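You operate a simulated robot arm through the tools that you are given. There is no shell and no other tool. Be economical: measure what you need, move in short steps, check, and stop when the job is done.

Carry out the task below with a simulated two-armed robot. There is one attempt and no reset: what you move stays moved.

## Task
Flatten the creased white hat's brim on the round plate at low heat.
Fine: dial to Low before you switch on; wait till no crease shows, then switch off; scorch nothing; the hat stays on the plate.

It is judged by the outcome, as a careful person would: the job done as asked, and still so three seconds after it is handed in. It fails if anything else is knocked over, pushed out of place, dropped, spilled or broken.

## Robot
Two 6-joint arms with two-finger parallel grippers on one trunk, on a base that drives. Base frame: it is fixed to the floor where the robot stands at the start and does not move with it; the origin is under the middle of the robot, x ahead of it, y to its left, z up. Units: mm, rad, N and s.
The left shoulder is at the start at [70, 166, 1419], the right one opposite. Places, roughly: plate dial [500, -100, 800]; red plate switch [500, 100, 800]; straw hat (40x40x12 cm) [700, -500, 800]; straw hat (43x43x15 cm) [800, -800, 300]; top of the round plate [800, 0, 900]. Payload 3.91 kg a hand.
The tool frame of a hand sits at the grasp point between the pads (the TCP): z along the fingers, y along the line on which they close. The tips reach 30 mm beyond it. The gripper opens to 110 mm. The fingers are 20 mm wide and 10 mm thick; the gripper's body (48 by 112 mm) begins 55 mm behind the TCP.
Orientation is told as [roll, pitch, yaw] about the base's x, y, z axes, in that order, counted from this pose: with the fingers straight down and closing along the base's y, the tool's x points along the base's -x, its y along +y and its z along -z.

## Interface
- The arms move only by the tool apply_moves. It takes "left_deltas", "right_deltas" or both (then of equal length, played together; a hand with none holds still); each is a list that holds one entry, the list of rows, each a list of 7 numbers: the turn, a rotation vector about the tool's x, y, z in units of 8 degrees (1.0 is 8 degrees), then the shift along the tool's x, y, z in units of 25 mm (1.0 is 25 mm), then the closure, from 0 (fully open) to 1 (shut). In form: [[[rx, ry, rz, tx, ty, tz, gripper], ...]]. A call has 1 to 20 rows; each row shifts and turns the commanded pose from where the row before left it, along the tool's axes as they then stand. A call with a number of a shift or a turn outside -1 to 1 is refused whole. Each row takes 0.2 s and may step no farther than 50 mm and 0.15 rad from the row before; otherwise, or with a gripper value out of range, the whole call is refused. A pose out of reach is approached as far as the arm can. The call stops where the force on the tool passes 40 N (or 10 N more than at its start, if that is more) or the arm is blocked; 0.2 s more then pass. Each finger travels about 108 mm/s and halts on what it meets, pressing with about 23 N; the grip force reading is that of the motor and also rises with nothing between the fingers. The clock runs only during rows and for 0.2 s after the last one: add rows that do not move to give the fingers time. It gives the time, the measured TCP pose, the force on the tool (base axes), the opening and the grip force at its end, in the units of the frame above (readings bear some noise), with the torque about the TCP (base axes, N m) and any sound that the robot's microphone picked up.
- Cameras (640 x 400 px; columns grow to the right, rows downward): "scene" is now at [118.2, -14.4, 1618]; the picture's right is [-0.19, -0.98, 0.00], its down [-0.82, 0.16, -0.55] and it looks along [0.54, -0.10, -0.84] (base axes); focal length 284 px, centre (320, 200). "left" rides on the left gripper at [77, -7, -114] in its tool frame; the picture's right is [0.09, 1.00, 0.00], its down [-0.80, 0.07, -0.59] and it looks along [-0.59, 0.05, 0.80] (tool axes); focal length 270 px, centre (320, 200). "right" rides on the right gripper at [77, 7, -114] in its tool frame; the picture's right is [-0.09, 1.00, 0.00], its down [-0.80, -0.07, -0.59] and it looks along [-0.59, -0.05, 0.80] (tool axes); focal length 270 px, centre (320, 200). There is no depth. A picture from a camera that has moved, and an enlarged one, comes with that camera's place and axes in the base frame and with its lens.
- snapshot(camera): a new picture of that camera. It takes no simulated time.
- move_column(by): slides the trunk up (or, below 0, down) by that many mm; the arms and the scene camera ride with it, the base frame stays. It gives what a move gives, with no picture.
- drive_base(legs): drives the robot by 1 to 6 legs, each [ahead, left, turn to the left] in mm, mm and rad, along the robot's own axes; the way and the turn of a leg run together, so that a leg with both is an arc; at most 1500 mm and 3.142 rad a leg. The arms and the cameras ride along, it lands a little off, and it stops where it bumps. It gives what a move gives.
- head_to(pan, tilt): turns the head with the scene camera to pan (to the left, within 1.501 rad either way) and tilt (down, from -0.506 to 1.204), counted from straight ahead of the robot. It gives what a move gives.
- zoom(camera, box): a new picture of the part [left, top, right, bottom] of that camera's present view, enlarged. It takes no simulated time.
- sign_off(): hands the job in; it is judged then, once.

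Work in short steps. Places have to be worked out from the pictures, the camera data and where the tool is seen: move nearer, look again, correct. Check each grasp and each placing, and mend what went wrong. You have 120 turns and 100 pictures in all, those below and enlarged ones among them. Open the grippers and draw the arms clear of the work before you hand the job in, unless the task says otherwise; then end with one line.

The tools are called after "Request:" by a JSON object that holds its "api" and its "payload". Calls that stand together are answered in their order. apply_moves: Moves the arms, as the interface text tells. Its arguments: {"type":"object","properties":{"left_deltas":{"type":"array"},"right_deltas":{"type":"array"}},"required":[]} The other tools are called the same way: move_column (by) slides the trunk up or down; drive_base (legs) drives the base; head_to (pan, tilt) turns the head that bears the scene camera; snapshot (camera) takes a picture; zoom (camera, box) takes an enlarged picture of a part of a camera's view; sign_off () hands the job in.

At the start:

```text
t: 0.0
left_eef_pos: [573.5, 148.1, 1000.4]
left_orientation: [0.0, -0.001, -0.002]
left_ft_force: [-0.2, 0.5, 0.3]
left_torque: [0.01, -0.02, 0.01]
left_width: 110.0
left_gripper_force: 0.1
right_eef_pos: [589.0, -279.7, 999.4]
right_orientation: [0.0, -0.001, 0.001]
right_ft_force: [-0.9, 0.8, -0.4]
right_torque: [-0.02, -0.01, -0.02]
right_width: 109.9
right_gripper_force: 0.1
trunk travel left (down, up): [-914.0, 26.0]
robot x, y, heading: [0.6, 0.5, -0.001]
head pan, tilt: [-0.192, 0.993]
```

scene: 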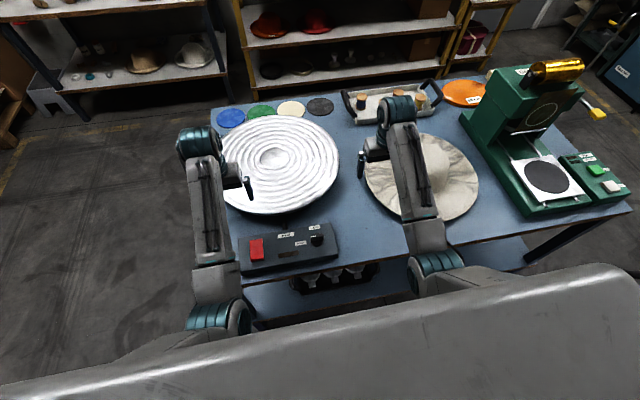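
right: 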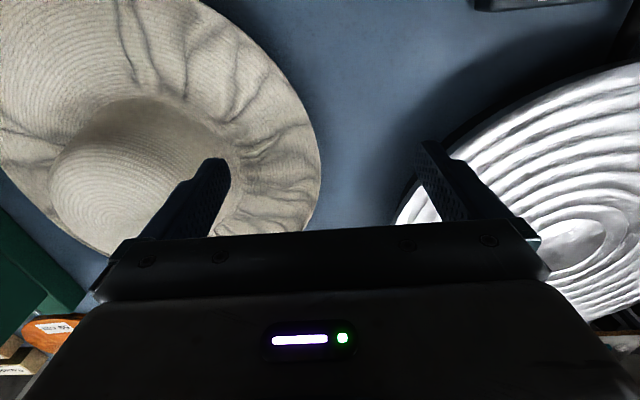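
left: 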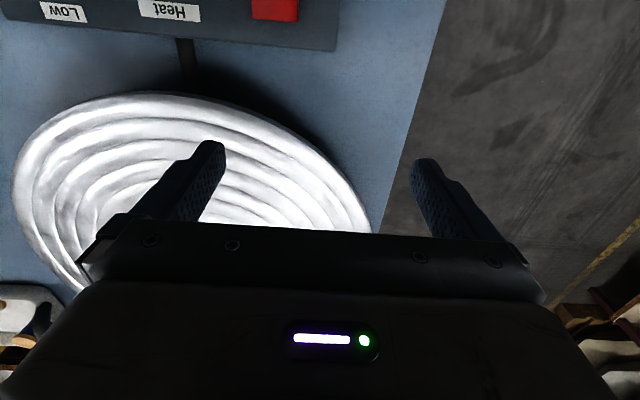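

The table shows a round plate, a control box with a switch and dial, and a creased hat. I'll zoom in on the control box and the hat.

Request:
{"api": "zoom", "payload": {"camera": "scene", "box": [220, 210, 360, 298]}}

Request:
{"api": "zoom", "payload": {"camera": "scene", "box": [320, 70, 640, 270]}}

```text
4.55 times, centred on (290, 254) of scene
camera zoom: at [118.2, -14.4, 1618.0], right [-0.19, -0.98, 0.0], down [-0.82, 0.16, -0.55], along [0.54, -0.1, -0.84], focal length 1292 px, centre (456, -46)
```

zoom: 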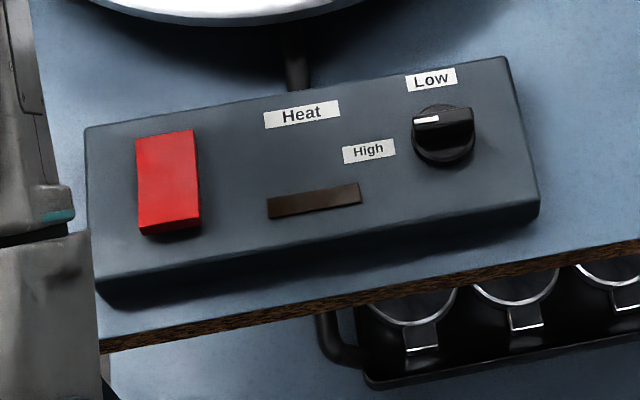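

```text
2.00 times, centred on (480, 170) of scene
camera zoom: at [118.2, -14.4, 1618.0], right [-0.19, -0.98, 0.0], down [-0.82, 0.16, -0.55], along [0.54, -0.1, -0.84], focal length 568 px, centre (0, 260)
```

zoom: 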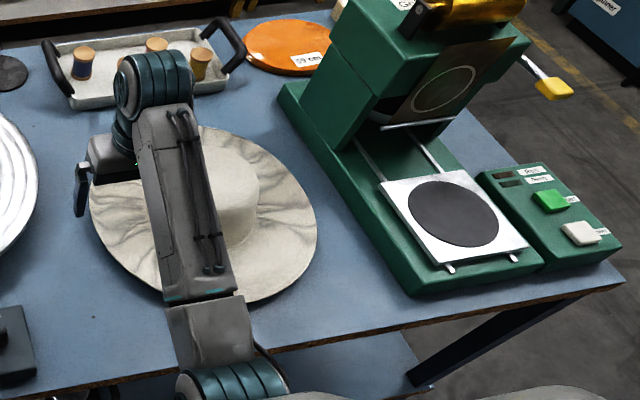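

The hat on the table is clearly creased. The dial points between High and Low. A second hat should be on the lower shelf, so I'll back off to check it before deciding which one is meant.

Request:
{"api": "drive_base", "payload": {"legs": [[-900, 0, 0]]}}

Request:
{"api": "head_to", "payload": {"pan": -0.4, "tilt": 0.65}}

Request:
{"api": "snapshot", "payload": {"camera": "scene"}}

```text
t: 4.8
left_eef_pos: [-328.9, 148.2, 1000.3]
left_orientation: [0.0, -0.001, -0.001]
left_ft_force: [0.8, -0.4, -0.4]
left_torque: [0.1, 0.07, 0.02]
left_width: 109.9
left_gripper_force: 0.0
right_eef_pos: [-311.1, -279.9, 1000.2]
right_orientation: [0.0, -0.002, 0.0]
right_ft_force: [-0.5, -0.2, 0.5]
right_torque: [0.08, -0.07, -0.01]
right_width: 110.1
right_gripper_force: 0.1
trunk travel left (down, up): [-914.0, 26.0]
robot x, y, heading: [-899.9, -3.7, -0.0]
head pan, tilt: [-0.192, 0.993]
```

```text
t: 5.6
left_eef_pos: [-326.8, 148.6, 999.4]
left_orientation: [0.001, 0.0, 0.001]
left_ft_force: [-0.2, -0.1, -1.4]
left_torque: [0.01, 0.01, 0.0]
left_width: 109.9
left_gripper_force: 0.1
right_eef_pos: [-309.5, -280.5, 999.6]
right_orientation: [0.0, 0.001, 0.001]
right_ft_force: [0.7, 0.5, -0.3]
right_torque: [-0.01, 0.02, 0.02]
right_width: 109.9
right_gripper_force: 0.1
trunk travel left (down, up): [-914.0, 26.0]
robot x, y, heading: [-898.8, 0.7, -0.002]
head pan, tilt: [-0.4, 0.649]
```

```text
94 pictures are left
camera scene: at [-770.3, -34.5, 1645.1], right [-0.39, -0.92, 0.0], down [-0.56, 0.24, -0.8], along [0.73, -0.31, -0.61], focal length 284 px, centre (320, 200)
```

scene: 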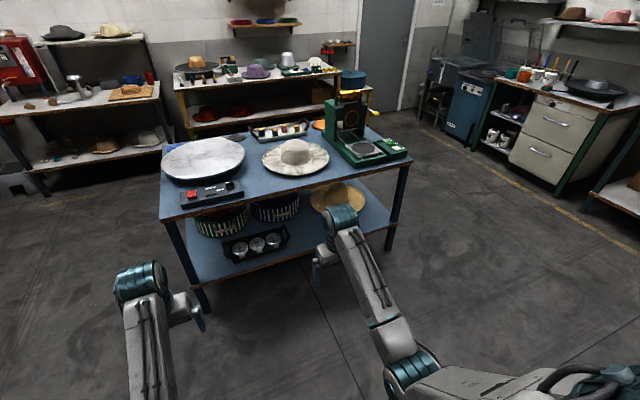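

The shelf hat is yellow straw, so the white one on the table is the target. I'll zoom in for geometry.

Request:
{"api": "zoom", "payload": {"camera": "scene", "box": [150, 90, 420, 260]}}

```text
2.35 times, centred on (285, 175) of scene
camera zoom: at [-770.3, -34.5, 1645.1], right [-0.39, -0.92, 0.0], down [-0.56, 0.24, -0.8], along [0.73, -0.31, -0.61], focal length 669 px, centre (402, 259)
```

zoom: 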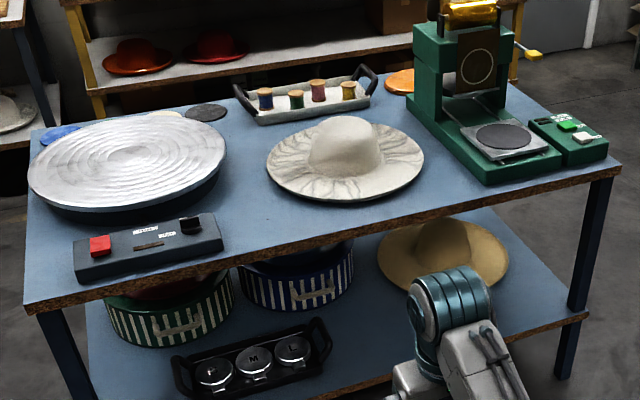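

I'll drive back to the start pose, then look at the control box and the hat up close.

Request:
{"api": "drive_base", "payload": {"legs": [[850, 0, 0]]}}

Request:
{"api": "head_to", "payload": {"pan": -0.55, "tilt": 0.8}}

Request:
{"api": "snapshot", "payload": {"camera": "scene"}}

Request:
{"api": "snapshot", "payload": {"camera": "right"}}

Request:
{"api": "snapshot", "payload": {"camera": "left"}}

```text
t: 10.1
left_eef_pos: [521.5, 149.2, 1000.5]
left_orientation: [0.001, 0.001, 0.0]
left_ft_force: [-0.9, 0.3, 0.1]
left_torque: [0.0, 0.0, 0.02]
left_width: 110.0
left_gripper_force: 0.1
right_eef_pos: [537.8, -279.7, 1000.2]
right_orientation: [0.0, 0.001, 0.001]
right_ft_force: [0.0, -0.4, -0.2]
right_torque: [0.0, 0.01, 0.01]
right_width: 109.9
right_gripper_force: 0.1
trunk travel left (down, up): [-914.0, 26.0]
robot x, y, heading: [-50.7, 0.2, 0.005]
head pan, tilt: [-0.4, 0.649]
```

```text
t: 10.8
left_eef_pos: [521.7, 148.6, 1000.0]
left_orientation: [0.0, 0.0, 0.001]
left_ft_force: [0.0, 0.1, 0.1]
left_torque: [-0.02, -0.01, 0.02]
left_width: 110.2
left_gripper_force: 0.0
right_eef_pos: [539.1, -279.7, 999.7]
right_orientation: [0.0, 0.0, 0.0]
right_ft_force: [-0.1, -0.5, -0.3]
right_torque: [-0.05, 0.02, -0.01]
right_width: 110.0
right_gripper_force: 0.0
trunk travel left (down, up): [-914.0, 26.0]
robot x, y, heading: [-50.6, -2.4, 0.0]
head pan, tilt: [-0.55, 0.799]
```

```text
92 pictures are left
camera scene: at [67.0, -42.9, 1632.6], right [-0.52, -0.85, 0.0], down [-0.61, 0.37, -0.7], along [0.59, -0.36, -0.72], focal length 284 px, centre (320, 200)
```

scene: 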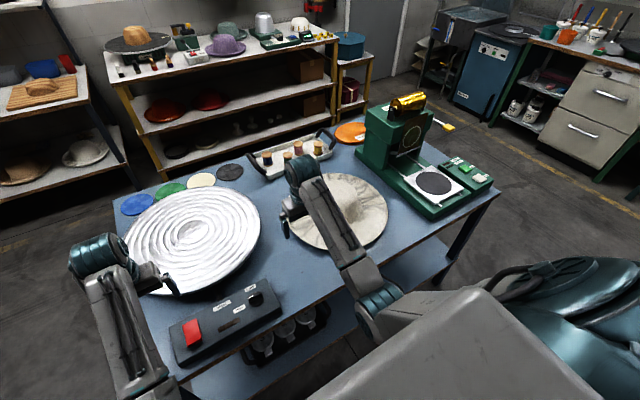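

```text
91 pictures are left
camera right: at [462.2, -273.8, 1114.8], right [0.09, 1.0, 0.0], down [0.8, -0.07, 0.59], along [0.59, -0.05, -0.8], focal length 270 px, centre (320, 200)
```

right: 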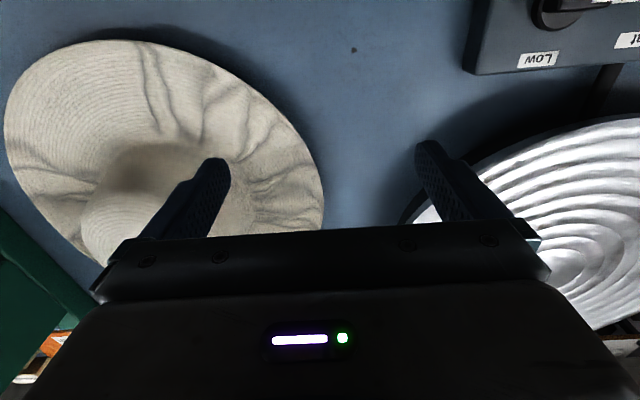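

```text
90 pictures are left
camera left: at [445.1, 142.0, 1114.6], right [-0.09, 1.0, 0.0], down [0.8, 0.07, 0.59], along [0.59, 0.05, -0.8], focal length 270 px, centre (320, 200)
```

left: 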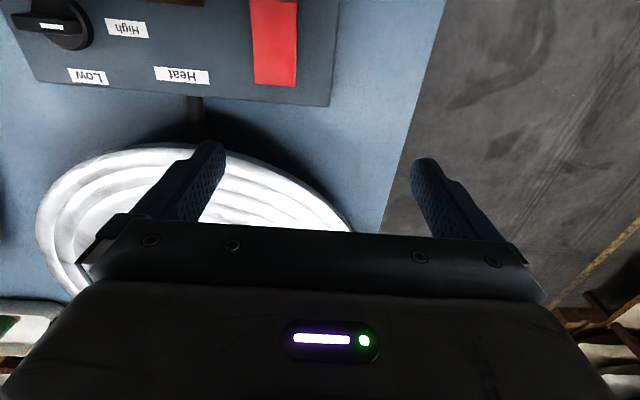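

Triangulating puts the knob near (475, -70, 867). I'll move the right hand above it, still high.

Request:
{"api": "apply_moves", "payload": {"right_deltas": [[[0, 0, 0, 0.3, 0.84, 0, 0], [0, 0, 0, 0.3, 0.84, 0, 0], [0, 0, 0, 0.3, 0.84, 0, 0], [0, 0, 0, 0.3, 0.84, 0, 0], [0, 0, 0, 0.3, 0.84, 0, 0], [0, 0, 0, 0.3, 0.84, 0, 0], [0, 0, 0, 0.3, 0.84, 0, 0], [0, 0, 0, 0.3, 0.84, 0, 0], [0, 0, 0, 0.3, 0.84, 0, 0.2], [0, 0, 0, 0.3, 0.84, 0, 0.4], [0, 0, 0, 0, 0, 0, 0.4]]]}}

Request:
{"api": "snapshot", "payload": {"camera": "right"}}

Request:
{"api": "head_to", "payload": {"pan": -0.1, "tilt": 1.0}}

Request:
{"api": "snapshot", "payload": {"camera": "scene"}}

```text
t: 12.9
left_eef_pos: [522.1, 150.4, 1000.7]
left_orientation: [-0.001, 0.0, 0.0]
left_ft_force: [-0.6, 0.4, 0.9]
left_torque: [0.02, 0.0, -0.02]
left_width: 109.9
left_gripper_force: 0.1
right_eef_pos: [486.1, -179.6, 978.8]
right_orientation: [-0.159, -0.015, -0.043]
right_ft_force: [0.6, 0.1, -0.6]
right_torque: [0.0, 0.02, 0.0]
right_width: 65.9
right_gripper_force: 0.1
right hand out of reach, approached as far as the arm can: row 1, 2, 4, 10
trunk travel left (down, up): [-914.0, 26.0]
robot x, y, heading: [-52.4, 0.3, 0.003]
head pan, tilt: [-0.55, 0.799]
stopped in row 10 (right hand): the arm was blocked; the commanded pose is now the measured one
```

```text
89 pictures are left
camera right: at [408.5, -152.4, 1089.8], right [0.13, 0.98, -0.16], down [0.79, -0.01, 0.61], along [0.6, -0.2, -0.78], focal length 270 px, centre (320, 200)
```

right: 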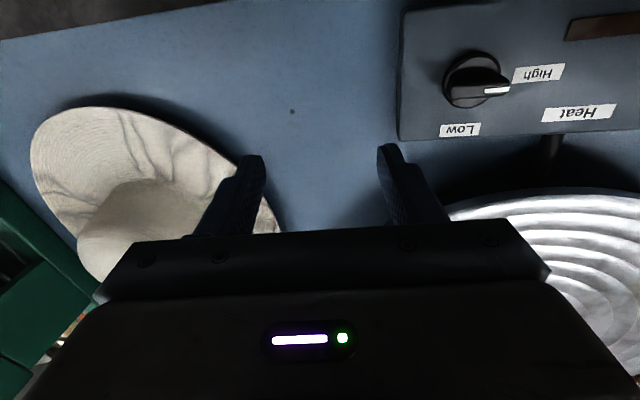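

```text
t: 13.8
left_eef_pos: [522.8, 148.5, 1000.6]
left_orientation: [0.0, -0.001, 0.0]
left_ft_force: [-0.2, 0.6, 0.8]
left_torque: [-0.01, 0.0, -0.01]
left_width: 110.1
left_gripper_force: 0.0
right_eef_pos: [485.9, -180.5, 978.0]
right_orientation: [-0.155, -0.016, -0.041]
right_ft_force: [0.0, -0.2, -0.4]
right_torque: [0.0, 0.0, 0.01]
right_width: 66.1
right_gripper_force: 0.1
trunk travel left (down, up): [-914.0, 26.0]
robot x, y, heading: [-51.6, 1.5, 0.002]
head pan, tilt: [-0.099, 1.0]
```

```text
88 pictures are left
camera scene: at [67.4, -7.9, 1617.5], right [-0.1, -0.99, 0.0], down [-0.84, 0.08, -0.54], along [0.54, -0.05, -0.84], focal length 284 px, centre (320, 200)
```

scene: 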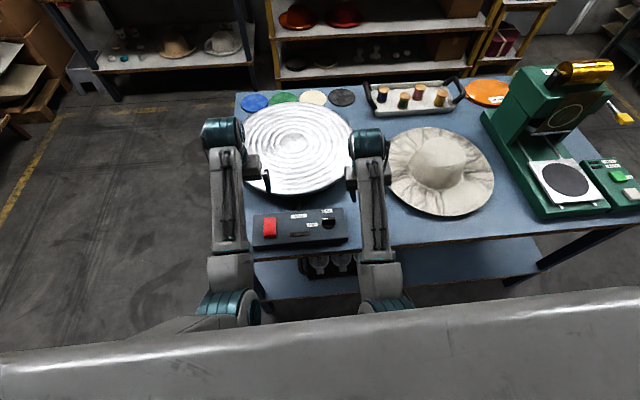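

The right arm hits its inward limit around y = -180. I'll straighten the hand, back it outward a little, and then shift the base left so the knob sits on the right hand's side.

Request:
{"api": "apply_moves", "payload": {"right_deltas": [[[-0.55, 0.05, -0.15, 0, -0.8, 0, 0.4], [-0.55, 0.05, -0.15, 0, -0.8, 0, 0.4], [0, 0, 0, 0, -0.8, 0, 0.4], [0, 0, 0, 0, -0.8, 0, 0.4], [0, 0, 0, 0, 0, 0, 0.4]]]}}

```text
t: 15.0
left_eef_pos: [522.3, 148.5, 999.4]
left_orientation: [0.001, 0.0, 0.0]
left_ft_force: [-0.2, 0.0, 0.0]
left_torque: [0.03, -0.01, 0.0]
left_width: 109.6
left_gripper_force: 0.0
right_eef_pos: [486.8, -256.6, 976.6]
right_orientation: [-0.001, -0.001, -0.002]
right_ft_force: [0.6, -0.3, 0.5]
right_torque: [0.02, 0.04, -0.01]
right_width: 66.1
right_gripper_force: 0.0
right hand out of reach, approached as far as the arm can: row 2
trunk travel left (down, up): [-914.0, 26.0]
robot x, y, heading: [-51.7, -1.7, -0.0]
head pan, tilt: [-0.099, 1.0]
```

The knob is at about (472, -76). I'll shift the base left by 180 and back by 14.

Request:
{"api": "drive_base", "payload": {"legs": [[-14, 180, 0]]}}

Request:
{"api": "snapshot", "payload": {"camera": "right"}}

```text
t: 16.5
left_eef_pos: [508.2, 325.7, 998.7]
left_orientation: [0.003, 0.001, 0.001]
left_ft_force: [-0.2, -0.3, -0.1]
left_torque: [-0.01, -0.02, 0.0]
left_width: 110.1
left_gripper_force: 0.0
right_eef_pos: [473.8, -78.6, 975.2]
right_orientation: [0.0, -0.002, 0.0]
right_ft_force: [1.2, -0.4, -0.7]
right_torque: [0.03, -0.06, 0.01]
right_width: 65.8
right_gripper_force: 0.0
trunk travel left (down, up): [-914.0, 26.0]
robot x, y, heading: [-64.1, 182.7, 0.002]
head pan, tilt: [-0.099, 1.0]
```

```text
87 pictures are left
camera right: at [396.8, -73.9, 1091.0], right [0.09, 1.0, 0.0], down [0.8, -0.07, 0.6], along [0.59, -0.05, -0.8], focal length 270 px, centre (320, 200)
```

right: 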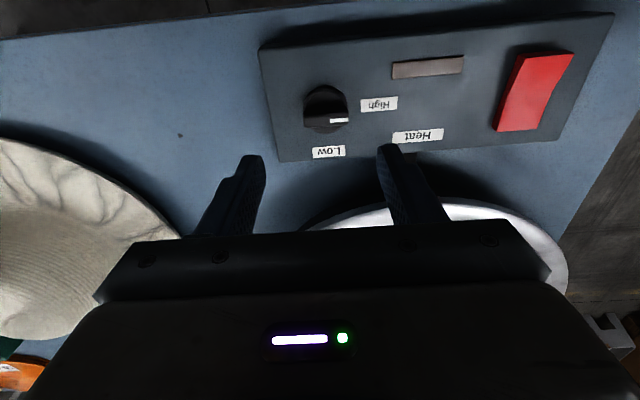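

I'll zoom in on the dial to read the pointer and the knob's shape.

Request:
{"api": "zoom", "payload": {"camera": "right", "box": [270, 60, 430, 160]}}

```text
4.00 times, centred on (350, 110) of right
camera zoom: at [396.8, -73.9, 1091.0], right [0.09, 1.0, 0.0], down [0.8, -0.07, 0.6], along [0.59, -0.05, -0.8], focal length 1081 px, centre (200, 560)
```

zoom: 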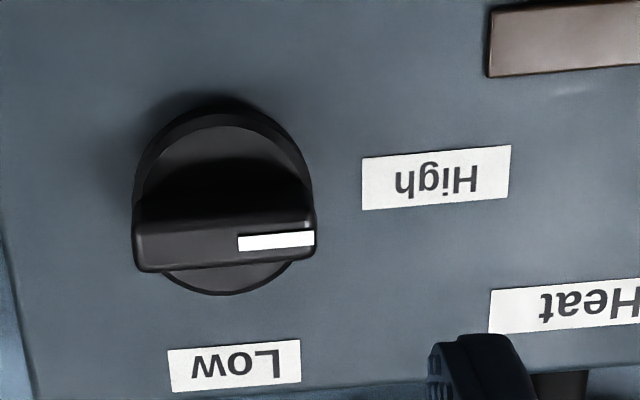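

The pointer is on High, facing +y. Low is clockwise by 90° toward +x. I'll turn the hand +90° in yaw so the pads close across the grip bar.

Request:
{"api": "apply_moves", "payload": {"right_deltas": [[[0, 0, -1, 0, 0, 0, 0.4], [0, 0, -1, 0, 0, 0, 0.4], [0, 0, -1, 0, 0, 0, 0.4], [0, 0, -1, 0, 0, 0, 0.4], [0, 0, -1, 0, 0, 0, 0.4], [0, 0, -1, 0, 0, 0, 0.4], [0, 0, -1, 0, 0, 0, 0.4], [0, 0, -1, 0, 0, 0, 0.4], [0, 0, -1, 0, 0, 0, 0.4], [0, 0, -1, 0, 0, 0, 0.4], [0, 0, -1, 0, 0, 0, 0.4], [0, 0, -0.25, 0, 0, 0, 0.4], [0, 0, 0, 0, 0, 0, 0.4]]]}}

Request:
{"api": "snapshot", "payload": {"camera": "right"}}

```text
t: 19.3
left_eef_pos: [508.7, 327.5, 1000.6]
left_orientation: [0.002, -0.001, -0.001]
left_ft_force: [0.6, 0.2, 0.1]
left_torque: [-0.01, 0.02, 0.04]
left_width: 109.9
left_gripper_force: 0.0
right_eef_pos: [473.8, -77.8, 977.1]
right_orientation: [-0.002, 0.001, 1.57]
right_ft_force: [-0.4, 0.0, -0.5]
right_torque: [-0.02, -0.01, 0.0]
right_width: 66.0
right_gripper_force: 0.1
trunk travel left (down, up): [-914.0, 26.0]
robot x, y, heading: [-64.5, 182.7, -0.0]
head pan, tilt: [-0.099, 1.0]
```

```text
85 pictures are left
camera right: at [466.6, -155.3, 1092.0], right [-1.0, 0.09, 0.0], down [0.07, 0.8, 0.59], along [0.05, 0.59, -0.81], focal length 270 px, centre (320, 200)
```

right: 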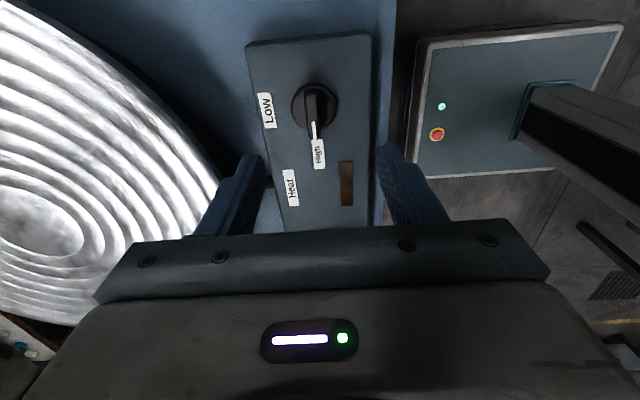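

The bar lies between the pads, about 2 mm forward. I'll descend to TCP z about 897 and look again.

Request:
{"api": "apply_moves", "payload": {"right_deltas": [[[0, 0, 0, 0, -0.08, 0.8, 0.4], [0, 0, 0, 0, 0, 0.8, 0.4], [0, 0, 0, 0, 0, 0.8, 0.4], [0, 0, 0, 0, 0, 0.8, 0.4], [0, 0, 0, 0, 0, 0, 0.5]]]}}

Request:
{"api": "snapshot", "payload": {"camera": "right"}}

```text
t: 20.5
left_eef_pos: [507.9, 328.5, 999.0]
left_orientation: [0.001, 0.0, 0.0]
left_ft_force: [0.4, 0.3, -0.4]
left_torque: [0.02, 0.04, 0.02]
left_width: 110.0
left_gripper_force: 0.1
right_eef_pos: [476.3, -77.6, 895.6]
right_orientation: [-0.002, 0.002, 1.571]
right_ft_force: [0.3, -0.7, -1.2]
right_torque: [-0.01, 0.01, -0.01]
right_width: 54.8
right_gripper_force: 0.1
trunk travel left (down, up): [-914.0, 26.0]
robot x, y, heading: [-70.4, 181.7, 0.003]
head pan, tilt: [-0.099, 1.0]
```

```text
84 pictures are left
camera right: at [468.7, -155.5, 1011.7], right [-1.0, 0.09, 0.0], down [0.07, 0.8, 0.59], along [0.05, 0.59, -0.81], focal length 270 px, centre (320, 200)
```

right: 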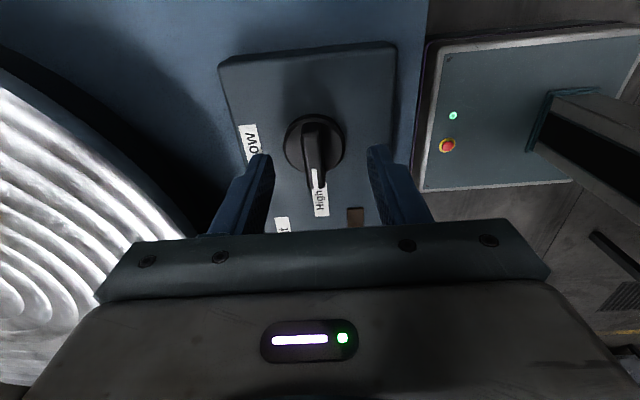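

The knob is centred between the pads at about (478, -76). I'll descend 20 mm with the fingers open, then close on the bar.

Request:
{"api": "apply_moves", "payload": {"right_deltas": [[[0, 0, 0, 0, -0.06, 0.4, 0.5], [0, 0, 0, 0, 0, 0.4, 0.5], [0, 0, 0, 0, 0, 0, 0.5]]]}}

Request:
{"api": "zoom", "payload": {"camera": "right", "box": [200, 80, 440, 230]}}

```text
t: 21.3
left_eef_pos: [508.4, 328.6, 999.7]
left_orientation: [0.001, 0.002, 0.001]
left_ft_force: [-0.3, -0.4, -1.1]
left_torque: [0.04, -0.02, 0.01]
left_width: 109.9
left_gripper_force: 0.0
right_eef_pos: [478.1, -77.8, 876.7]
right_orientation: [-0.002, 0.001, 1.568]
right_ft_force: [0.7, 0.0, -0.1]
right_torque: [0.01, -0.02, 0.03]
right_width: 55.1
right_gripper_force: 0.1
trunk travel left (down, up): [-914.0, 26.0]
robot x, y, heading: [-65.9, 179.1, -0.004]
head pan, tilt: [-0.099, 1.0]
```

```text
2.67 times, centred on (320, 155) of right
camera zoom: at [470.6, -155.5, 991.8], right [-1.0, 0.09, 0.0], down [0.07, 0.8, 0.59], along [0.05, 0.59, -0.81], focal length 721 px, centre (320, 320)
```

zoom: 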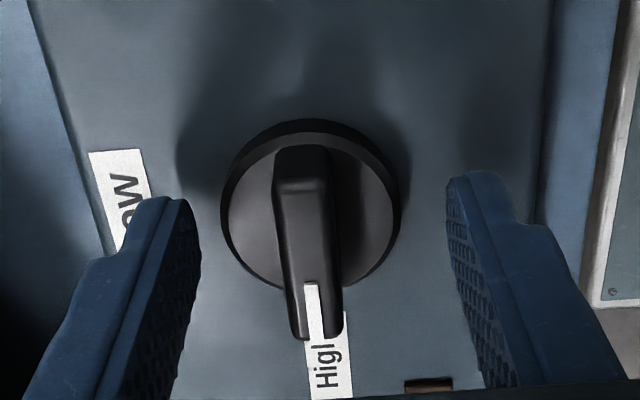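

The geometry looks good: tips beside the bar and centred. I'll close.

Request:
{"api": "apply_moves", "payload": {"right_deltas": [[[0, 0, 0, 0, 0, 0.1, 0.7], [0, 0, 0, 0, 0, 0, 1], [0, 0, 0, 0, 0, 0, 1], [0, 0, 0, 0, 0, 0, 1]]]}}

Request:
{"api": "zoom", "payload": {"camera": "right", "box": [200, 80, 440, 230]}}

```text
t: 22.3
left_eef_pos: [508.3, 328.6, 999.9]
left_orientation: [-0.002, 0.0, 0.0]
left_ft_force: [-0.1, 0.2, -1.4]
left_torque: [0.0, -0.03, -0.04]
left_width: 109.9
left_gripper_force: 0.0
right_eef_pos: [478.6, -76.7, 875.7]
right_orientation: [-0.006, 0.002, 1.569]
right_ft_force: [16.9, -3.3, 20.6]
right_torque: [0.56, 0.36, -0.05]
right_width: 11.9
right_gripper_force: 45.3
trunk travel left (down, up): [-914.0, 26.0]
robot x, y, heading: [-68.0, 179.2, -0.002]
head pan, tilt: [-0.099, 1.0]
```

```text
2.67 times, centred on (320, 155) of right
camera zoom: at [472.4, -154.9, 991.1], right [-1.0, 0.09, -0.01], down [0.07, 0.8, 0.59], along [0.06, 0.59, -0.81], focal length 721 px, centre (320, 320)
```

zoom: 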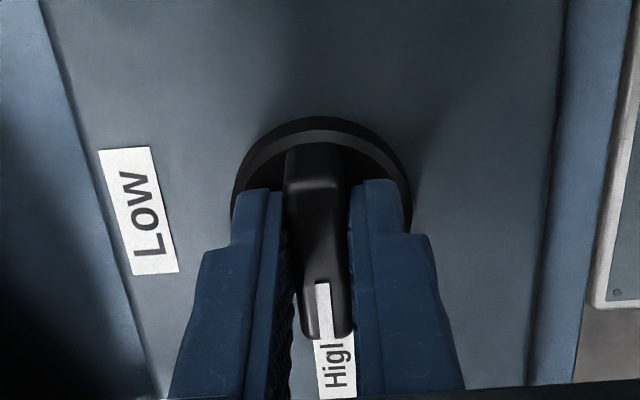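

The bar is held (width 12). The tips press lightly on the disc, so I'll relieve that and start turning clockwise.

Request:
{"api": "apply_moves", "payload": {"right_deltas": [[[0, 0, 0, 0, -0.04, -0.1, 1], [0, 0, 0.5, 0, 0, 0, 1], [0, 0, 0.7, 0, 0, 0, 1], [0, 0, 0.7, 0, 0, 0, 1], [0, 0, 0.7, 0, 0, 0, 1]]]}}

```text
t: 23.5
left_eef_pos: [508.3, 327.9, 999.3]
left_orientation: [-0.001, 0.002, 0.001]
left_ft_force: [0.1, -0.1, -0.5]
left_torque: [0.03, 0.0, 0.02]
left_width: 109.9
left_gripper_force: 0.0
right_eef_pos: [478.2, -77.7, 874.8]
right_orientation: [0.0, 0.004, 1.206]
right_ft_force: [13.5, 1.9, 6.3]
right_torque: [-0.6, -0.06, -0.03]
right_width: 11.8
right_gripper_force: 45.0
trunk travel left (down, up): [-914.0, 26.0]
robot x, y, heading: [-66.0, 179.7, -0.004]
head pan, tilt: [-0.099, 1.0]
```

The knob is turning with low torque. I'll continue.

Request:
{"api": "apply_moves", "payload": {"right_deltas": [[[0, 0, 0.8, 0, 0, 0, 1], [0, 0, 0.8, 0, 0, 0, 1], [0, 0, 0.8, 0, 0, 0, 1], [0, 0, 0.8, 0, 0, 0, 1], [0, 0, 0.8, 0, 0, 0, 1], [0, 0, 0.8, 0, 0, 0, 1], [0, 0, 0.8, 0, 0, 0, 1], [0, 0, 0.8, 0, 0, 0, 1], [0, 0, 0, 0, 0, 0, 1]]]}}

Request:
{"api": "zoom", "payload": {"camera": "right", "box": [200, 80, 440, 230]}}

```text
t: 25.5
left_eef_pos: [508.2, 329.9, 1000.4]
left_orientation: [0.0, 0.002, -0.001]
left_ft_force: [-0.5, 0.3, 0.4]
left_torque: [0.01, 0.0, -0.01]
left_width: 110.0
left_gripper_force: 0.1
right_eef_pos: [479.0, -75.5, 875.0]
right_orientation: [-0.002, 0.002, 0.312]
right_ft_force: [-2.9, 13.8, -11.3]
right_torque: [0.41, 0.24, 0.03]
right_width: 11.8
right_gripper_force: 45.0
trunk travel left (down, up): [-914.0, 26.0]
robot x, y, heading: [-64.8, 179.4, 0.002]
head pan, tilt: [-0.099, 1.0]
```

```text
2.67 times, centred on (320, 155) of right
camera zoom: at [402.9, -93.7, 991.1], right [-0.22, 0.98, 0.0], down [0.79, 0.18, 0.59], along [0.58, 0.13, -0.81], focal length 721 px, centre (320, 320)
```

zoom: 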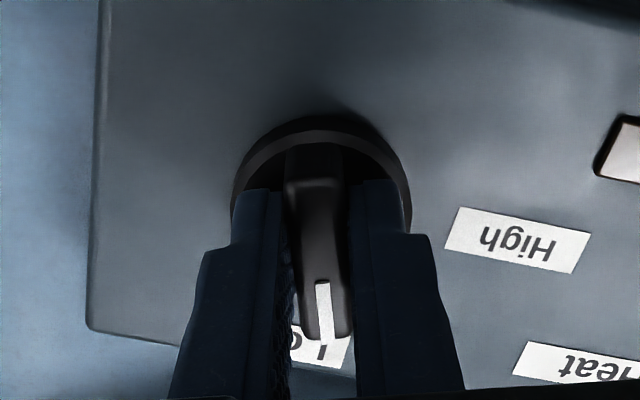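

The pointer is nearly on Low. I'll turn the remaining 0.3 rad.

Request:
{"api": "apply_moves", "payload": {"right_deltas": [[[0, 0, 0.75, 0, 0, 0, 1], [0, 0, 0.75, 0, 0, 0, 1], [0, 0, 0.7, 0, 0, 0, 1], [0, 0, 0, 0, 0, 0, 1]]]}}

Request:
{"api": "zoom", "payload": {"camera": "right", "box": [200, 80, 440, 230]}}

```text
t: 26.5
left_eef_pos: [508.8, 331.1, 998.7]
left_orientation: [-0.003, 0.002, 0.0]
left_ft_force: [0.7, -1.1, 0.0]
left_torque: [0.01, -0.02, 0.06]
left_width: 110.3
left_gripper_force: 0.1
right_eef_pos: [478.2, -75.6, 875.6]
right_orientation: [-0.002, 0.001, 0.004]
right_ft_force: [-11.6, 22.5, -23.4]
right_torque: [0.71, -0.23, 0.05]
right_width: 12.0
right_gripper_force: 44.5
trunk travel left (down, up): [-914.0, 26.0]
robot x, y, heading: [-67.4, 182.3, -0.001]
head pan, tilt: [-0.099, 1.0]
```

```text
2.67 times, centred on (320, 155) of right
camera zoom: at [401.2, -69.4, 991.1], right [0.08, 1.0, 0.0], down [0.8, -0.07, 0.59], along [0.59, -0.05, -0.81], focal length 721 px, centre (320, 320)
```

zoom: 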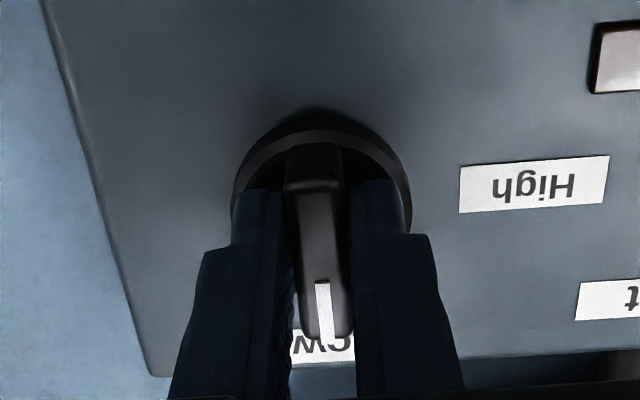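

The pointer is centred on Low. I'll release and rise.

Request:
{"api": "apply_moves", "payload": {"right_deltas": [[[0, 0, 0, 0, 0, 0, 0.7], [0, 0, 0, 0, 0, 0, 0.5], [0, 0, 0, 0, 0, 0, 0.5], [0, 0, 0, 0, 0, -0.8, 0.5], [0, 0, 0, 0, 0, -1, 0.5], [0, 0, 0, 0, 0, -1, 0.5], [0, 0, 0, 0, 0, -1, 0.5], [0, 0, 0, 0, 0, -1, 0.5], [0, 0, 0, 0, 0, 0, 0.4]]]}}

Request:
{"api": "snapshot", "payload": {"camera": "right"}}

```text
t: 28.5
left_eef_pos: [508.2, 328.1, 999.1]
left_orientation: [0.001, 0.0, 0.001]
left_ft_force: [0.0, -0.4, -1.0]
left_torque: [-0.02, 0.04, -0.01]
left_width: 109.9
left_gripper_force: 0.1
right_eef_pos: [482.8, -78.2, 981.2]
right_orientation: [-0.002, -0.006, 0.007]
right_ft_force: [0.7, 0.1, -0.3]
right_torque: [-0.01, 0.05, 0.01]
right_width: 66.0
right_gripper_force: 0.1
right hand out of reach, approached as far as the arm can: row 8
trunk travel left (down, up): [-914.0, 26.0]
robot x, y, heading: [-66.9, 180.3, 0.002]
head pan, tilt: [-0.099, 1.0]
```

```text
79 pictures are left
camera right: at [405.8, -72.3, 1096.2], right [0.08, 1.0, 0.0], down [0.8, -0.07, 0.6], along [0.6, -0.05, -0.8], focal length 270 px, centre (320, 200)
```

right: 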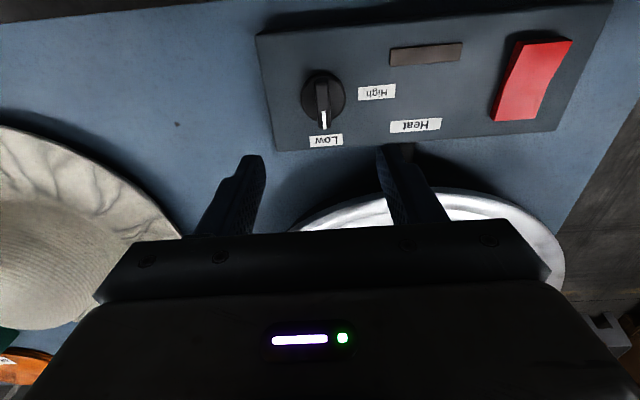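

The dial is on Low. To plan the hat grasp I need the brim's height and edge profile from the side. I'll back off, move right, lower the trunk and look.

Request:
{"api": "drive_base", "payload": {"legs": [[-550, 0, 0], [0, -680, 0]]}}

Request:
{"api": "move_column", "payload": {"by": -650}}

Request:
{"api": "head_to", "payload": {"pan": 0, "tilt": 0.1}}

Request:
{"api": "snapshot", "payload": {"camera": "scene"}}

```text
t: 31.4
left_eef_pos: [10.9, 323.4, 1002.1]
left_orientation: [-0.003, -0.004, -0.007]
left_ft_force: [0.0, 0.5, 0.8]
left_torque: [0.0, -0.04, -0.03]
left_width: 109.9
left_gripper_force: 0.0
right_eef_pos: [-17.8, -82.7, 984.3]
right_orientation: [-0.001, -0.01, -0.001]
right_ft_force: [0.2, -0.1, 0.7]
right_torque: [-0.04, -0.06, -0.01]
right_width: 66.0
right_gripper_force: 0.0
trunk travel left (down, up): [-914.0, 26.0]
robot x, y, heading: [-559.1, 176.4, -0.009]
head pan, tilt: [-0.099, 1.0]
stopped in leg 1: the robot was blocked; the commanded pose is now the measured one
```

```text
refused: -650 is not a number from -400 to 400
```

```text
t: 32.6
left_eef_pos: [13.4, 322.3, 999.6]
left_orientation: [0.0, 0.002, -0.006]
left_ft_force: [0.9, 0.1, 0.0]
left_torque: [-0.03, -0.02, -0.03]
left_width: 110.3
left_gripper_force: 0.0
right_eef_pos: [-14.3, -83.6, 981.6]
right_orientation: [-0.002, -0.006, -0.001]
right_ft_force: [0.3, -0.3, -0.8]
right_torque: [0.02, -0.01, 0.01]
right_width: 66.1
right_gripper_force: 0.0
trunk travel left (down, up): [-914.0, 26.0]
robot x, y, heading: [-560.1, 176.0, -0.003]
head pan, tilt: [0.0, 0.099]
```

```text
78 pictures are left
camera scene: at [-419.8, 175.2, 1695.6], right [-0.01, -1.0, 0.0], down [-0.1, 0.0, -0.99], along [0.99, -0.01, -0.1], focal length 284 px, centre (320, 200)
```

scene: 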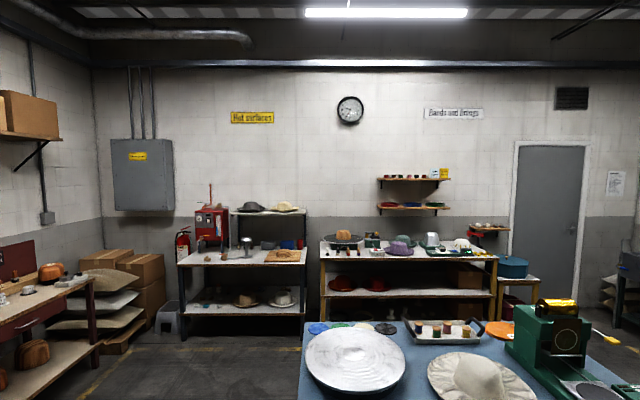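

The base bumped something behind it. I'll ease forward, turn the head to see what that was, and then go right.

Request:
{"api": "drive_base", "payload": {"legs": [[40, 0, 0], [0, -680, 0]]}}

Request:
{"api": "head_to", "payload": {"pan": 1.5, "tilt": 0.6}}

Request:
{"api": "snapshot", "payload": {"camera": "scene"}}

```text
t: 36.8
left_eef_pos: [49.6, -353.8, 999.8]
left_orientation: [-0.002, 0.0, -0.014]
left_ft_force: [-0.2, 1.0, -0.5]
left_torque: [0.02, 0.02, 0.0]
left_width: 110.0
left_gripper_force: 0.2
right_eef_pos: [18.8, -760.7, 980.1]
right_orientation: [-0.002, -0.004, -0.007]
right_ft_force: [0.3, 0.0, 0.3]
right_torque: [-0.01, -0.02, -0.01]
right_width: 66.2
right_gripper_force: 0.0
trunk travel left (down, up): [-914.0, 26.0]
robot x, y, heading: [-524.5, -494.8, -0.011]
head pan, tilt: [0.0, 0.099]
```

```text
t: 38.4
left_eef_pos: [48.2, -356.2, 999.0]
left_orientation: [0.001, 0.001, -0.012]
left_ft_force: [0.1, -0.6, -0.5]
left_torque: [0.01, 0.0, 0.01]
left_width: 109.9
left_gripper_force: 0.1
right_eef_pos: [19.1, -762.1, 981.1]
right_orientation: [-0.003, -0.003, -0.005]
right_ft_force: [-0.4, -0.6, 0.0]
right_torque: [-0.03, -0.04, 0.01]
right_width: 65.9
right_gripper_force: 0.0
trunk travel left (down, up): [-914.0, 26.0]
robot x, y, heading: [-530.2, -498.1, -0.013]
head pan, tilt: [1.499, 0.6]
```

```text
77 pictures are left
camera scene: at [-469.6, -409.9, 1649.5], right [1.0, -0.08, 0.0], down [-0.05, -0.56, -0.83], along [0.07, 0.82, -0.56], focal length 284 px, centre (320, 200)
```

scene: 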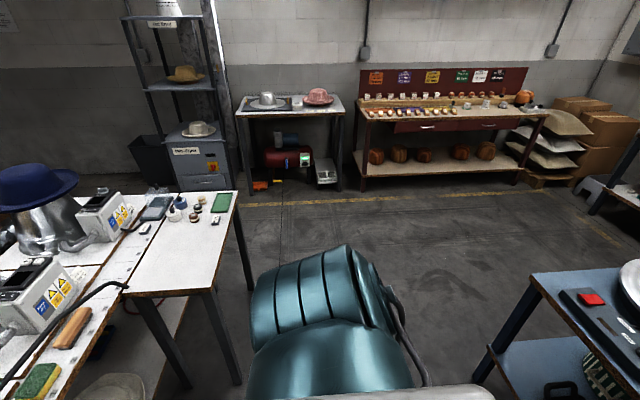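

A bench behind was touched and nothing fell. I'll stay forward of it. Next I'll lower the trunk and look at the hat from the side.

Request:
{"api": "move_column", "payload": {"by": -400}}

Request:
{"api": "move_column", "payload": {"by": -280}}

Request:
{"api": "head_to", "payload": {"pan": 0, "tilt": 0.1}}

Request:
{"api": "snapshot", "payload": {"camera": "scene"}}

```text
t: 42.2
left_eef_pos: [48.6, -354.8, 598.8]
left_orientation: [0.001, -0.001, -0.013]
left_ft_force: [1.0, 0.4, 0.3]
left_torque: [-0.01, 0.02, 0.02]
left_width: 110.0
left_gripper_force: 0.0
right_eef_pos: [18.1, -760.2, 582.9]
right_orientation: [-0.001, -0.002, -0.007]
right_ft_force: [0.6, -0.2, 0.2]
right_torque: [0.02, -0.03, -0.01]
right_width: 65.9
right_gripper_force: 0.1
trunk travel left (down, up): [-514.0, 426.0]
robot x, y, heading: [-525.4, -496.6, -0.013]
head pan, tilt: [1.499, 0.6]
```

```text
t: 45.0
left_eef_pos: [46.7, -354.8, 319.0]
left_orientation: [0.002, 0.0, -0.012]
left_ft_force: [0.7, -0.1, -0.6]
left_torque: [-0.02, -0.01, -0.03]
left_width: 109.8
left_gripper_force: 0.0
right_eef_pos: [17.8, -761.0, 300.3]
right_orientation: [-0.001, -0.003, -0.005]
right_ft_force: [-0.7, -0.1, 0.5]
right_torque: [0.0, 0.0, -0.01]
right_width: 65.9
right_gripper_force: 0.0
trunk travel left (down, up): [-234.0, 706.0]
robot x, y, heading: [-526.2, -497.0, -0.013]
head pan, tilt: [1.499, 0.6]
```

```text
t: 46.6
left_eef_pos: [47.8, -355.6, 319.4]
left_orientation: [-0.001, 0.0, -0.012]
left_ft_force: [0.4, -0.4, 0.2]
left_torque: [0.0, 0.01, 0.0]
left_width: 109.8
left_gripper_force: 0.2
right_eef_pos: [18.4, -760.7, 301.5]
right_orientation: [-0.002, -0.004, -0.008]
right_ft_force: [0.7, -0.4, 0.7]
right_torque: [0.0, 0.01, 0.0]
right_width: 66.0
right_gripper_force: 0.1
trunk travel left (down, up): [-234.0, 706.0]
robot x, y, heading: [-525.9, -496.4, -0.013]
head pan, tilt: [0.0, 0.099]
```

```text
76 pictures are left
camera scene: at [-385.2, -499.1, 1015.6], right [-0.01, -1.0, 0.0], down [-0.1, 0.0, -0.99], along [0.99, -0.01, -0.1], focal length 284 px, centre (320, 200)
```

scene: 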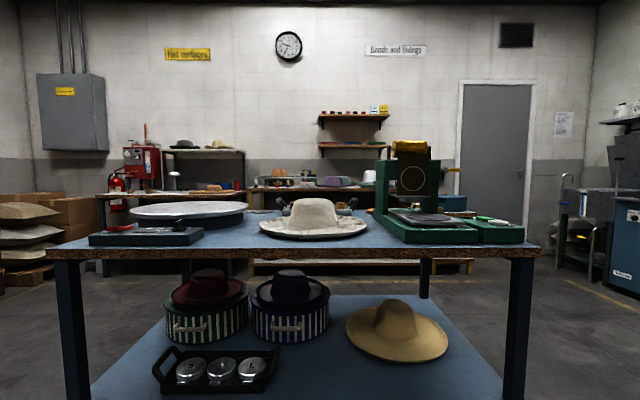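

Request:
{"api": "zoom", "payload": {"camera": "scene", "box": [235, 180, 395, 280]}}

Request:
{"api": "zoom", "payload": {"camera": "scene", "box": [80, 180, 260, 280]}}

```text
4.00 times, centred on (315, 230) of scene
camera zoom: at [-385.2, -499.1, 1015.6], right [-0.01, -1.0, 0.0], down [-0.1, 0.0, -0.99], along [0.99, -0.01, -0.1], focal length 1137 px, centre (340, 80)
```

zoom: 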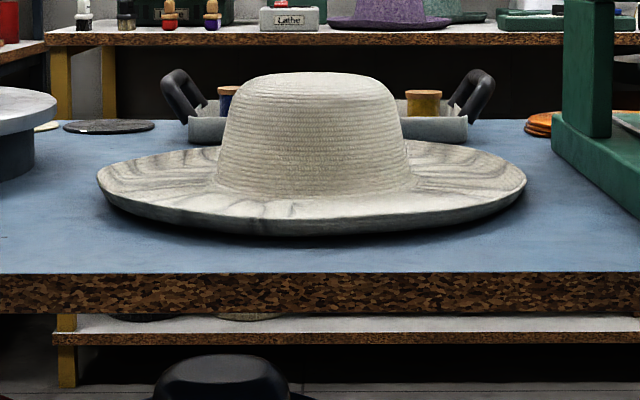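

```text
3.56 times, centred on (170, 230) of scene
camera zoom: at [-385.2, -499.1, 1015.6], right [-0.01, -1.0, 0.0], down [-0.1, 0.0, -0.99], along [0.99, -0.01, -0.1], focal length 1010 px, centre (853, 93)
```

zoom: 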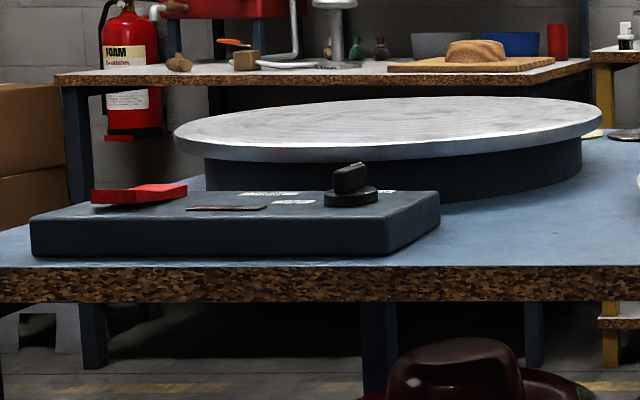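

The brim is a shallow dish with its rim raised about 10–18 mm off the table (z about 797). The rim is 80 mm in from the table edge, so a horizontal gripper body won't fit there. Plan: hook the crown from behind with closed fingers, slide the hat toward the edge until the rim overhangs, then pinch the rim horizontally. First I'll raise the trunk and drive in.

Request:
{"api": "move_column", "payload": {"by": 400}}

Request:
{"api": "move_column", "payload": {"by": 300}}

Request:
{"api": "drive_base", "payload": {"legs": [[0, 0, 0.013], [500, 230, 0]]}}

Request:
{"api": "head_to", "payload": {"pan": -0.3, "tilt": 0.85}}

Request:
{"api": "snapshot", "payload": {"camera": "scene"}}

```text
t: 50.5
left_eef_pos: [48.9, -354.4, 718.1]
left_orientation: [0.001, 0.001, -0.011]
left_ft_force: [0.3, 0.0, 0.2]
left_torque: [0.0, -0.03, 0.0]
left_width: 109.9
left_gripper_force: 0.0
right_eef_pos: [18.7, -760.9, 701.7]
right_orientation: [-0.002, -0.003, -0.009]
right_ft_force: [0.4, 0.0, 0.1]
right_torque: [-0.03, -0.01, -0.04]
right_width: 66.0
right_gripper_force: 0.1
trunk travel left (down, up): [-634.0, 306.0]
robot x, y, heading: [-526.1, -497.0, -0.011]
head pan, tilt: [0.0, 0.099]
```

```text
t: 53.5
left_eef_pos: [49.1, -354.6, 1018.5]
left_orientation: [0.0, 0.0, -0.012]
left_ft_force: [-0.3, 0.9, -0.1]
left_torque: [-0.01, 0.02, -0.01]
left_width: 110.0
left_gripper_force: 0.1
right_eef_pos: [19.1, -761.4, 1001.4]
right_orientation: [-0.002, -0.003, -0.007]
right_ft_force: [0.3, -0.4, -0.3]
right_torque: [0.0, 0.01, 0.01]
right_width: 66.1
right_gripper_force: 0.1
trunk travel left (down, up): [-934.0, 6.0]
robot x, y, heading: [-521.5, -494.0, -0.01]
head pan, tilt: [0.0, 0.099]
```

```text
t: 56.9
left_eef_pos: [541.4, -117.2, 1020.4]
left_orientation: [-0.001, 0.0, 0.001]
left_ft_force: [0.0, -0.7, 0.4]
left_torque: [0.0, -0.01, 0.03]
left_width: 109.7
left_gripper_force: 0.1
right_eef_pos: [516.3, -524.1, 1002.0]
right_orientation: [-0.002, -0.006, 0.006]
right_ft_force: [0.0, 0.0, -0.1]
right_torque: [-0.02, -0.02, 0.0]
right_width: 66.1
right_gripper_force: 0.0
trunk travel left (down, up): [-934.0, 6.0]
robot x, y, heading: [-30.2, -266.5, -0.001]
head pan, tilt: [0.0, 0.099]
```

```text
t: 58.0
left_eef_pos: [541.4, -117.0, 1019.8]
left_orientation: [-0.001, 0.0, 0.0]
left_ft_force: [-0.8, 0.4, -0.3]
left_torque: [-0.01, 0.01, 0.02]
left_width: 109.9
left_gripper_force: 0.1
right_eef_pos: [516.4, -522.7, 1001.7]
right_orientation: [-0.001, -0.006, 0.005]
right_ft_force: [0.2, -0.2, -0.2]
right_torque: [0.0, -0.02, 0.0]
right_width: 66.3
right_gripper_force: 0.1
trunk travel left (down, up): [-934.0, 6.0]
robot x, y, heading: [-30.2, -265.6, -0.0]
head pan, tilt: [-0.3, 0.85]
```

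```text
73 pictures are left
camera scene: at [92.4, -289.2, 1648.7], right [-0.3, -0.96, 0.0], down [-0.72, 0.22, -0.66], along [0.63, -0.2, -0.75], focal length 284 px, centre (320, 200)
```

scene: 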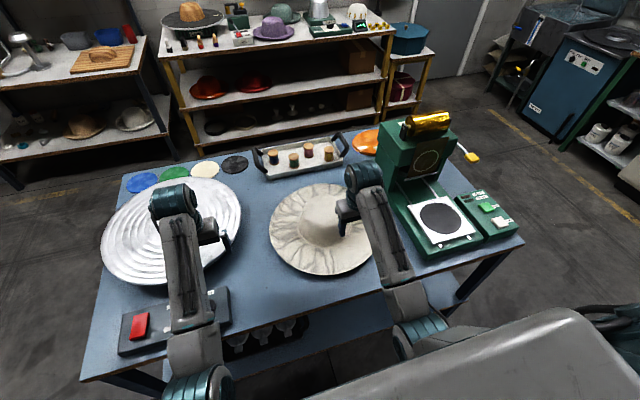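

The hat centre is near (680, -503) with the crown back around x = 770. I'll extend the right hand over the crown to x about 815 with the fingers closed, to test the reach.

Request:
{"api": "apply_moves", "payload": {"right_deltas": [[[0, 0, 0, -1, 0.07, 0.07, 1], [0, 0, 0, -1, 0.07, 0.07, 1], [0, 0, 0, -1, 0.07, 0.07, 1], [0, 0, 0, -1, 0.07, 0.07, 1], [0, 0, 0, -1, 0.07, 0.07, 1], [0, 0, 0, -1, 0.07, 0.07, 1], [0, 0, 0, -1, 0.07, 0.07, 1], [0, 0, 0, -1, 0.07, 0.07, 1], [0, 0, 0, -1, 0.07, 0.07, 1], [0, 0, 0, -1, 0.07, 0, 1], [0, 0, 0, -1, 0.07, 0, 1], [0, 0, 0, -1, 0.07, 0, 1], [0, 0, 0, 0, 0, 0, 1]]]}}

Request:
{"api": "snapshot", "payload": {"camera": "scene"}}

Request:
{"api": "snapshot", "payload": {"camera": "right"}}

```text
t: 60.8
left_eef_pos: [542.2, -116.8, 1019.2]
left_orientation: [0.0, 0.003, 0.001]
left_ft_force: [-0.5, -0.7, -0.3]
left_torque: [0.0, -0.02, -0.02]
left_width: 109.9
left_gripper_force: 0.1
right_eef_pos: [765.7, -502.0, 991.1]
right_orientation: [-0.003, -0.004, 0.004]
right_ft_force: [0.2, -0.3, 0.6]
right_torque: [-0.01, 0.01, 0.0]
right_width: 0.0
right_gripper_force: 23.5
right hand out of reach, approached as far as the arm can: row 10, 11, 12
trunk travel left (down, up): [-934.0, 6.0]
robot x, y, heading: [-31.3, -266.0, -0.001]
head pan, tilt: [-0.3, 0.85]
```

```text
72 pictures are left
camera scene: at [93.4, -288.9, 1648.5], right [-0.3, -0.96, 0.0], down [-0.72, 0.22, -0.66], along [0.63, -0.2, -0.75], focal length 284 px, centre (320, 200)
```

scene: 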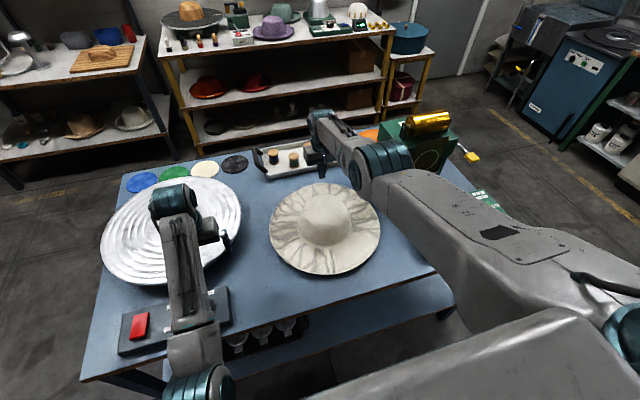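

```text
71 pictures are left
camera right: at [689.6, -497.5, 1105.9], right [0.08, 1.0, 0.0], down [0.8, -0.07, 0.6], along [0.6, -0.05, -0.8], focal length 270 px, centre (320, 200)
```

right: 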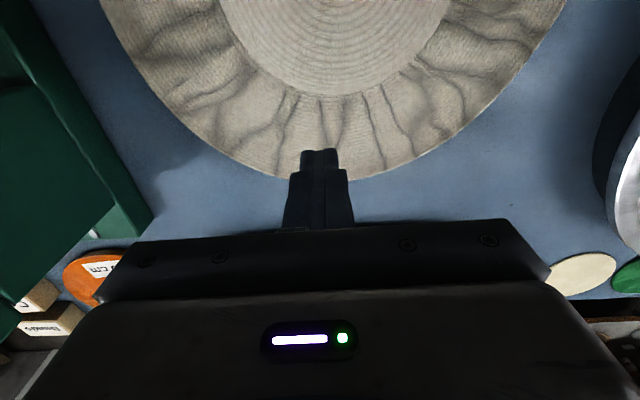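

The hat centre is (681, -487) with crown back x about 774. The arm reaches about 797 mm ahead, so I'll drive the base forward 55 and lower the fingers behind the crown.

Request:
{"api": "drive_base", "payload": {"legs": [[55, 0, 0]]}}

Request:
{"api": "apply_moves", "payload": {"right_deltas": [[[0, 0, 0, 0, 0.6, 0.8, 1], [0, 0, 0, 0, 0, 0.8, 1], [0, 0, 0, 0, 0, 0.8, 1], [0, 0, 0, 0, 0, 0.8, 1], [0, 0, 0, 0, 0, 0, 1]]]}}

Request:
{"api": "snapshot", "payload": {"camera": "right"}}

```text
t: 61.8
left_eef_pos: [588.6, -115.5, 1025.5]
left_orientation: [0.002, -0.009, -0.001]
left_ft_force: [-1.0, -0.7, 0.5]
left_torque: [0.01, -0.02, -0.02]
left_width: 110.1
left_gripper_force: 0.0
right_eef_pos: [812.6, -503.2, 998.0]
right_orientation: [-0.003, -0.014, 0.004]
right_ft_force: [-0.3, -0.5, 1.1]
right_torque: [0.0, -0.04, 0.01]
right_width: 0.0
right_gripper_force: 23.0
trunk travel left (down, up): [-934.0, 6.0]
robot x, y, heading: [24.0, -269.1, -0.003]
head pan, tilt: [-0.3, 0.85]
```

```text
t: 63.0
left_eef_pos: [594.5, -116.8, 1019.7]
left_orientation: [0.0, -0.001, -0.002]
left_ft_force: [0.3, -0.3, -0.4]
left_torque: [0.02, -0.03, -0.02]
left_width: 110.3
left_gripper_force: 0.0
right_eef_pos: [791.8, -490.1, 923.8]
right_orientation: [-0.003, -0.004, 0.003]
right_ft_force: [0.1, 0.5, 0.3]
right_torque: [0.02, 0.0, 0.01]
right_width: 0.0
right_gripper_force: 22.9
right hand out of reach, approached as far as the arm can: row 1, 2, 3, 4
trunk travel left (down, up): [-934.0, 6.0]
robot x, y, heading: [20.2, -265.4, 0.006]
head pan, tilt: [-0.3, 0.85]
```

```text
70 pictures are left
camera right: at [713.4, -484.3, 1038.7], right [0.08, 1.0, 0.0], down [0.8, -0.07, 0.6], along [0.6, -0.05, -0.8], focal length 270 px, centre (320, 200)
```

right: 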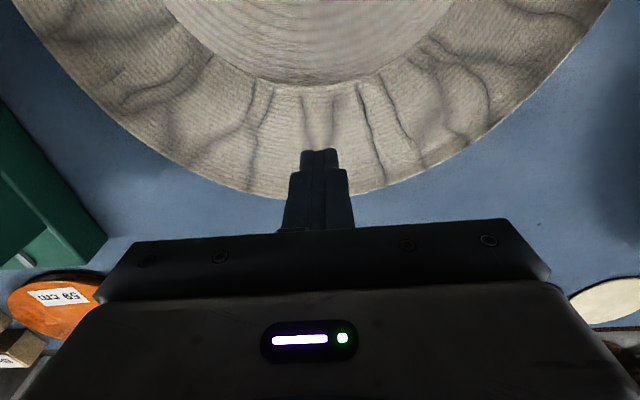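

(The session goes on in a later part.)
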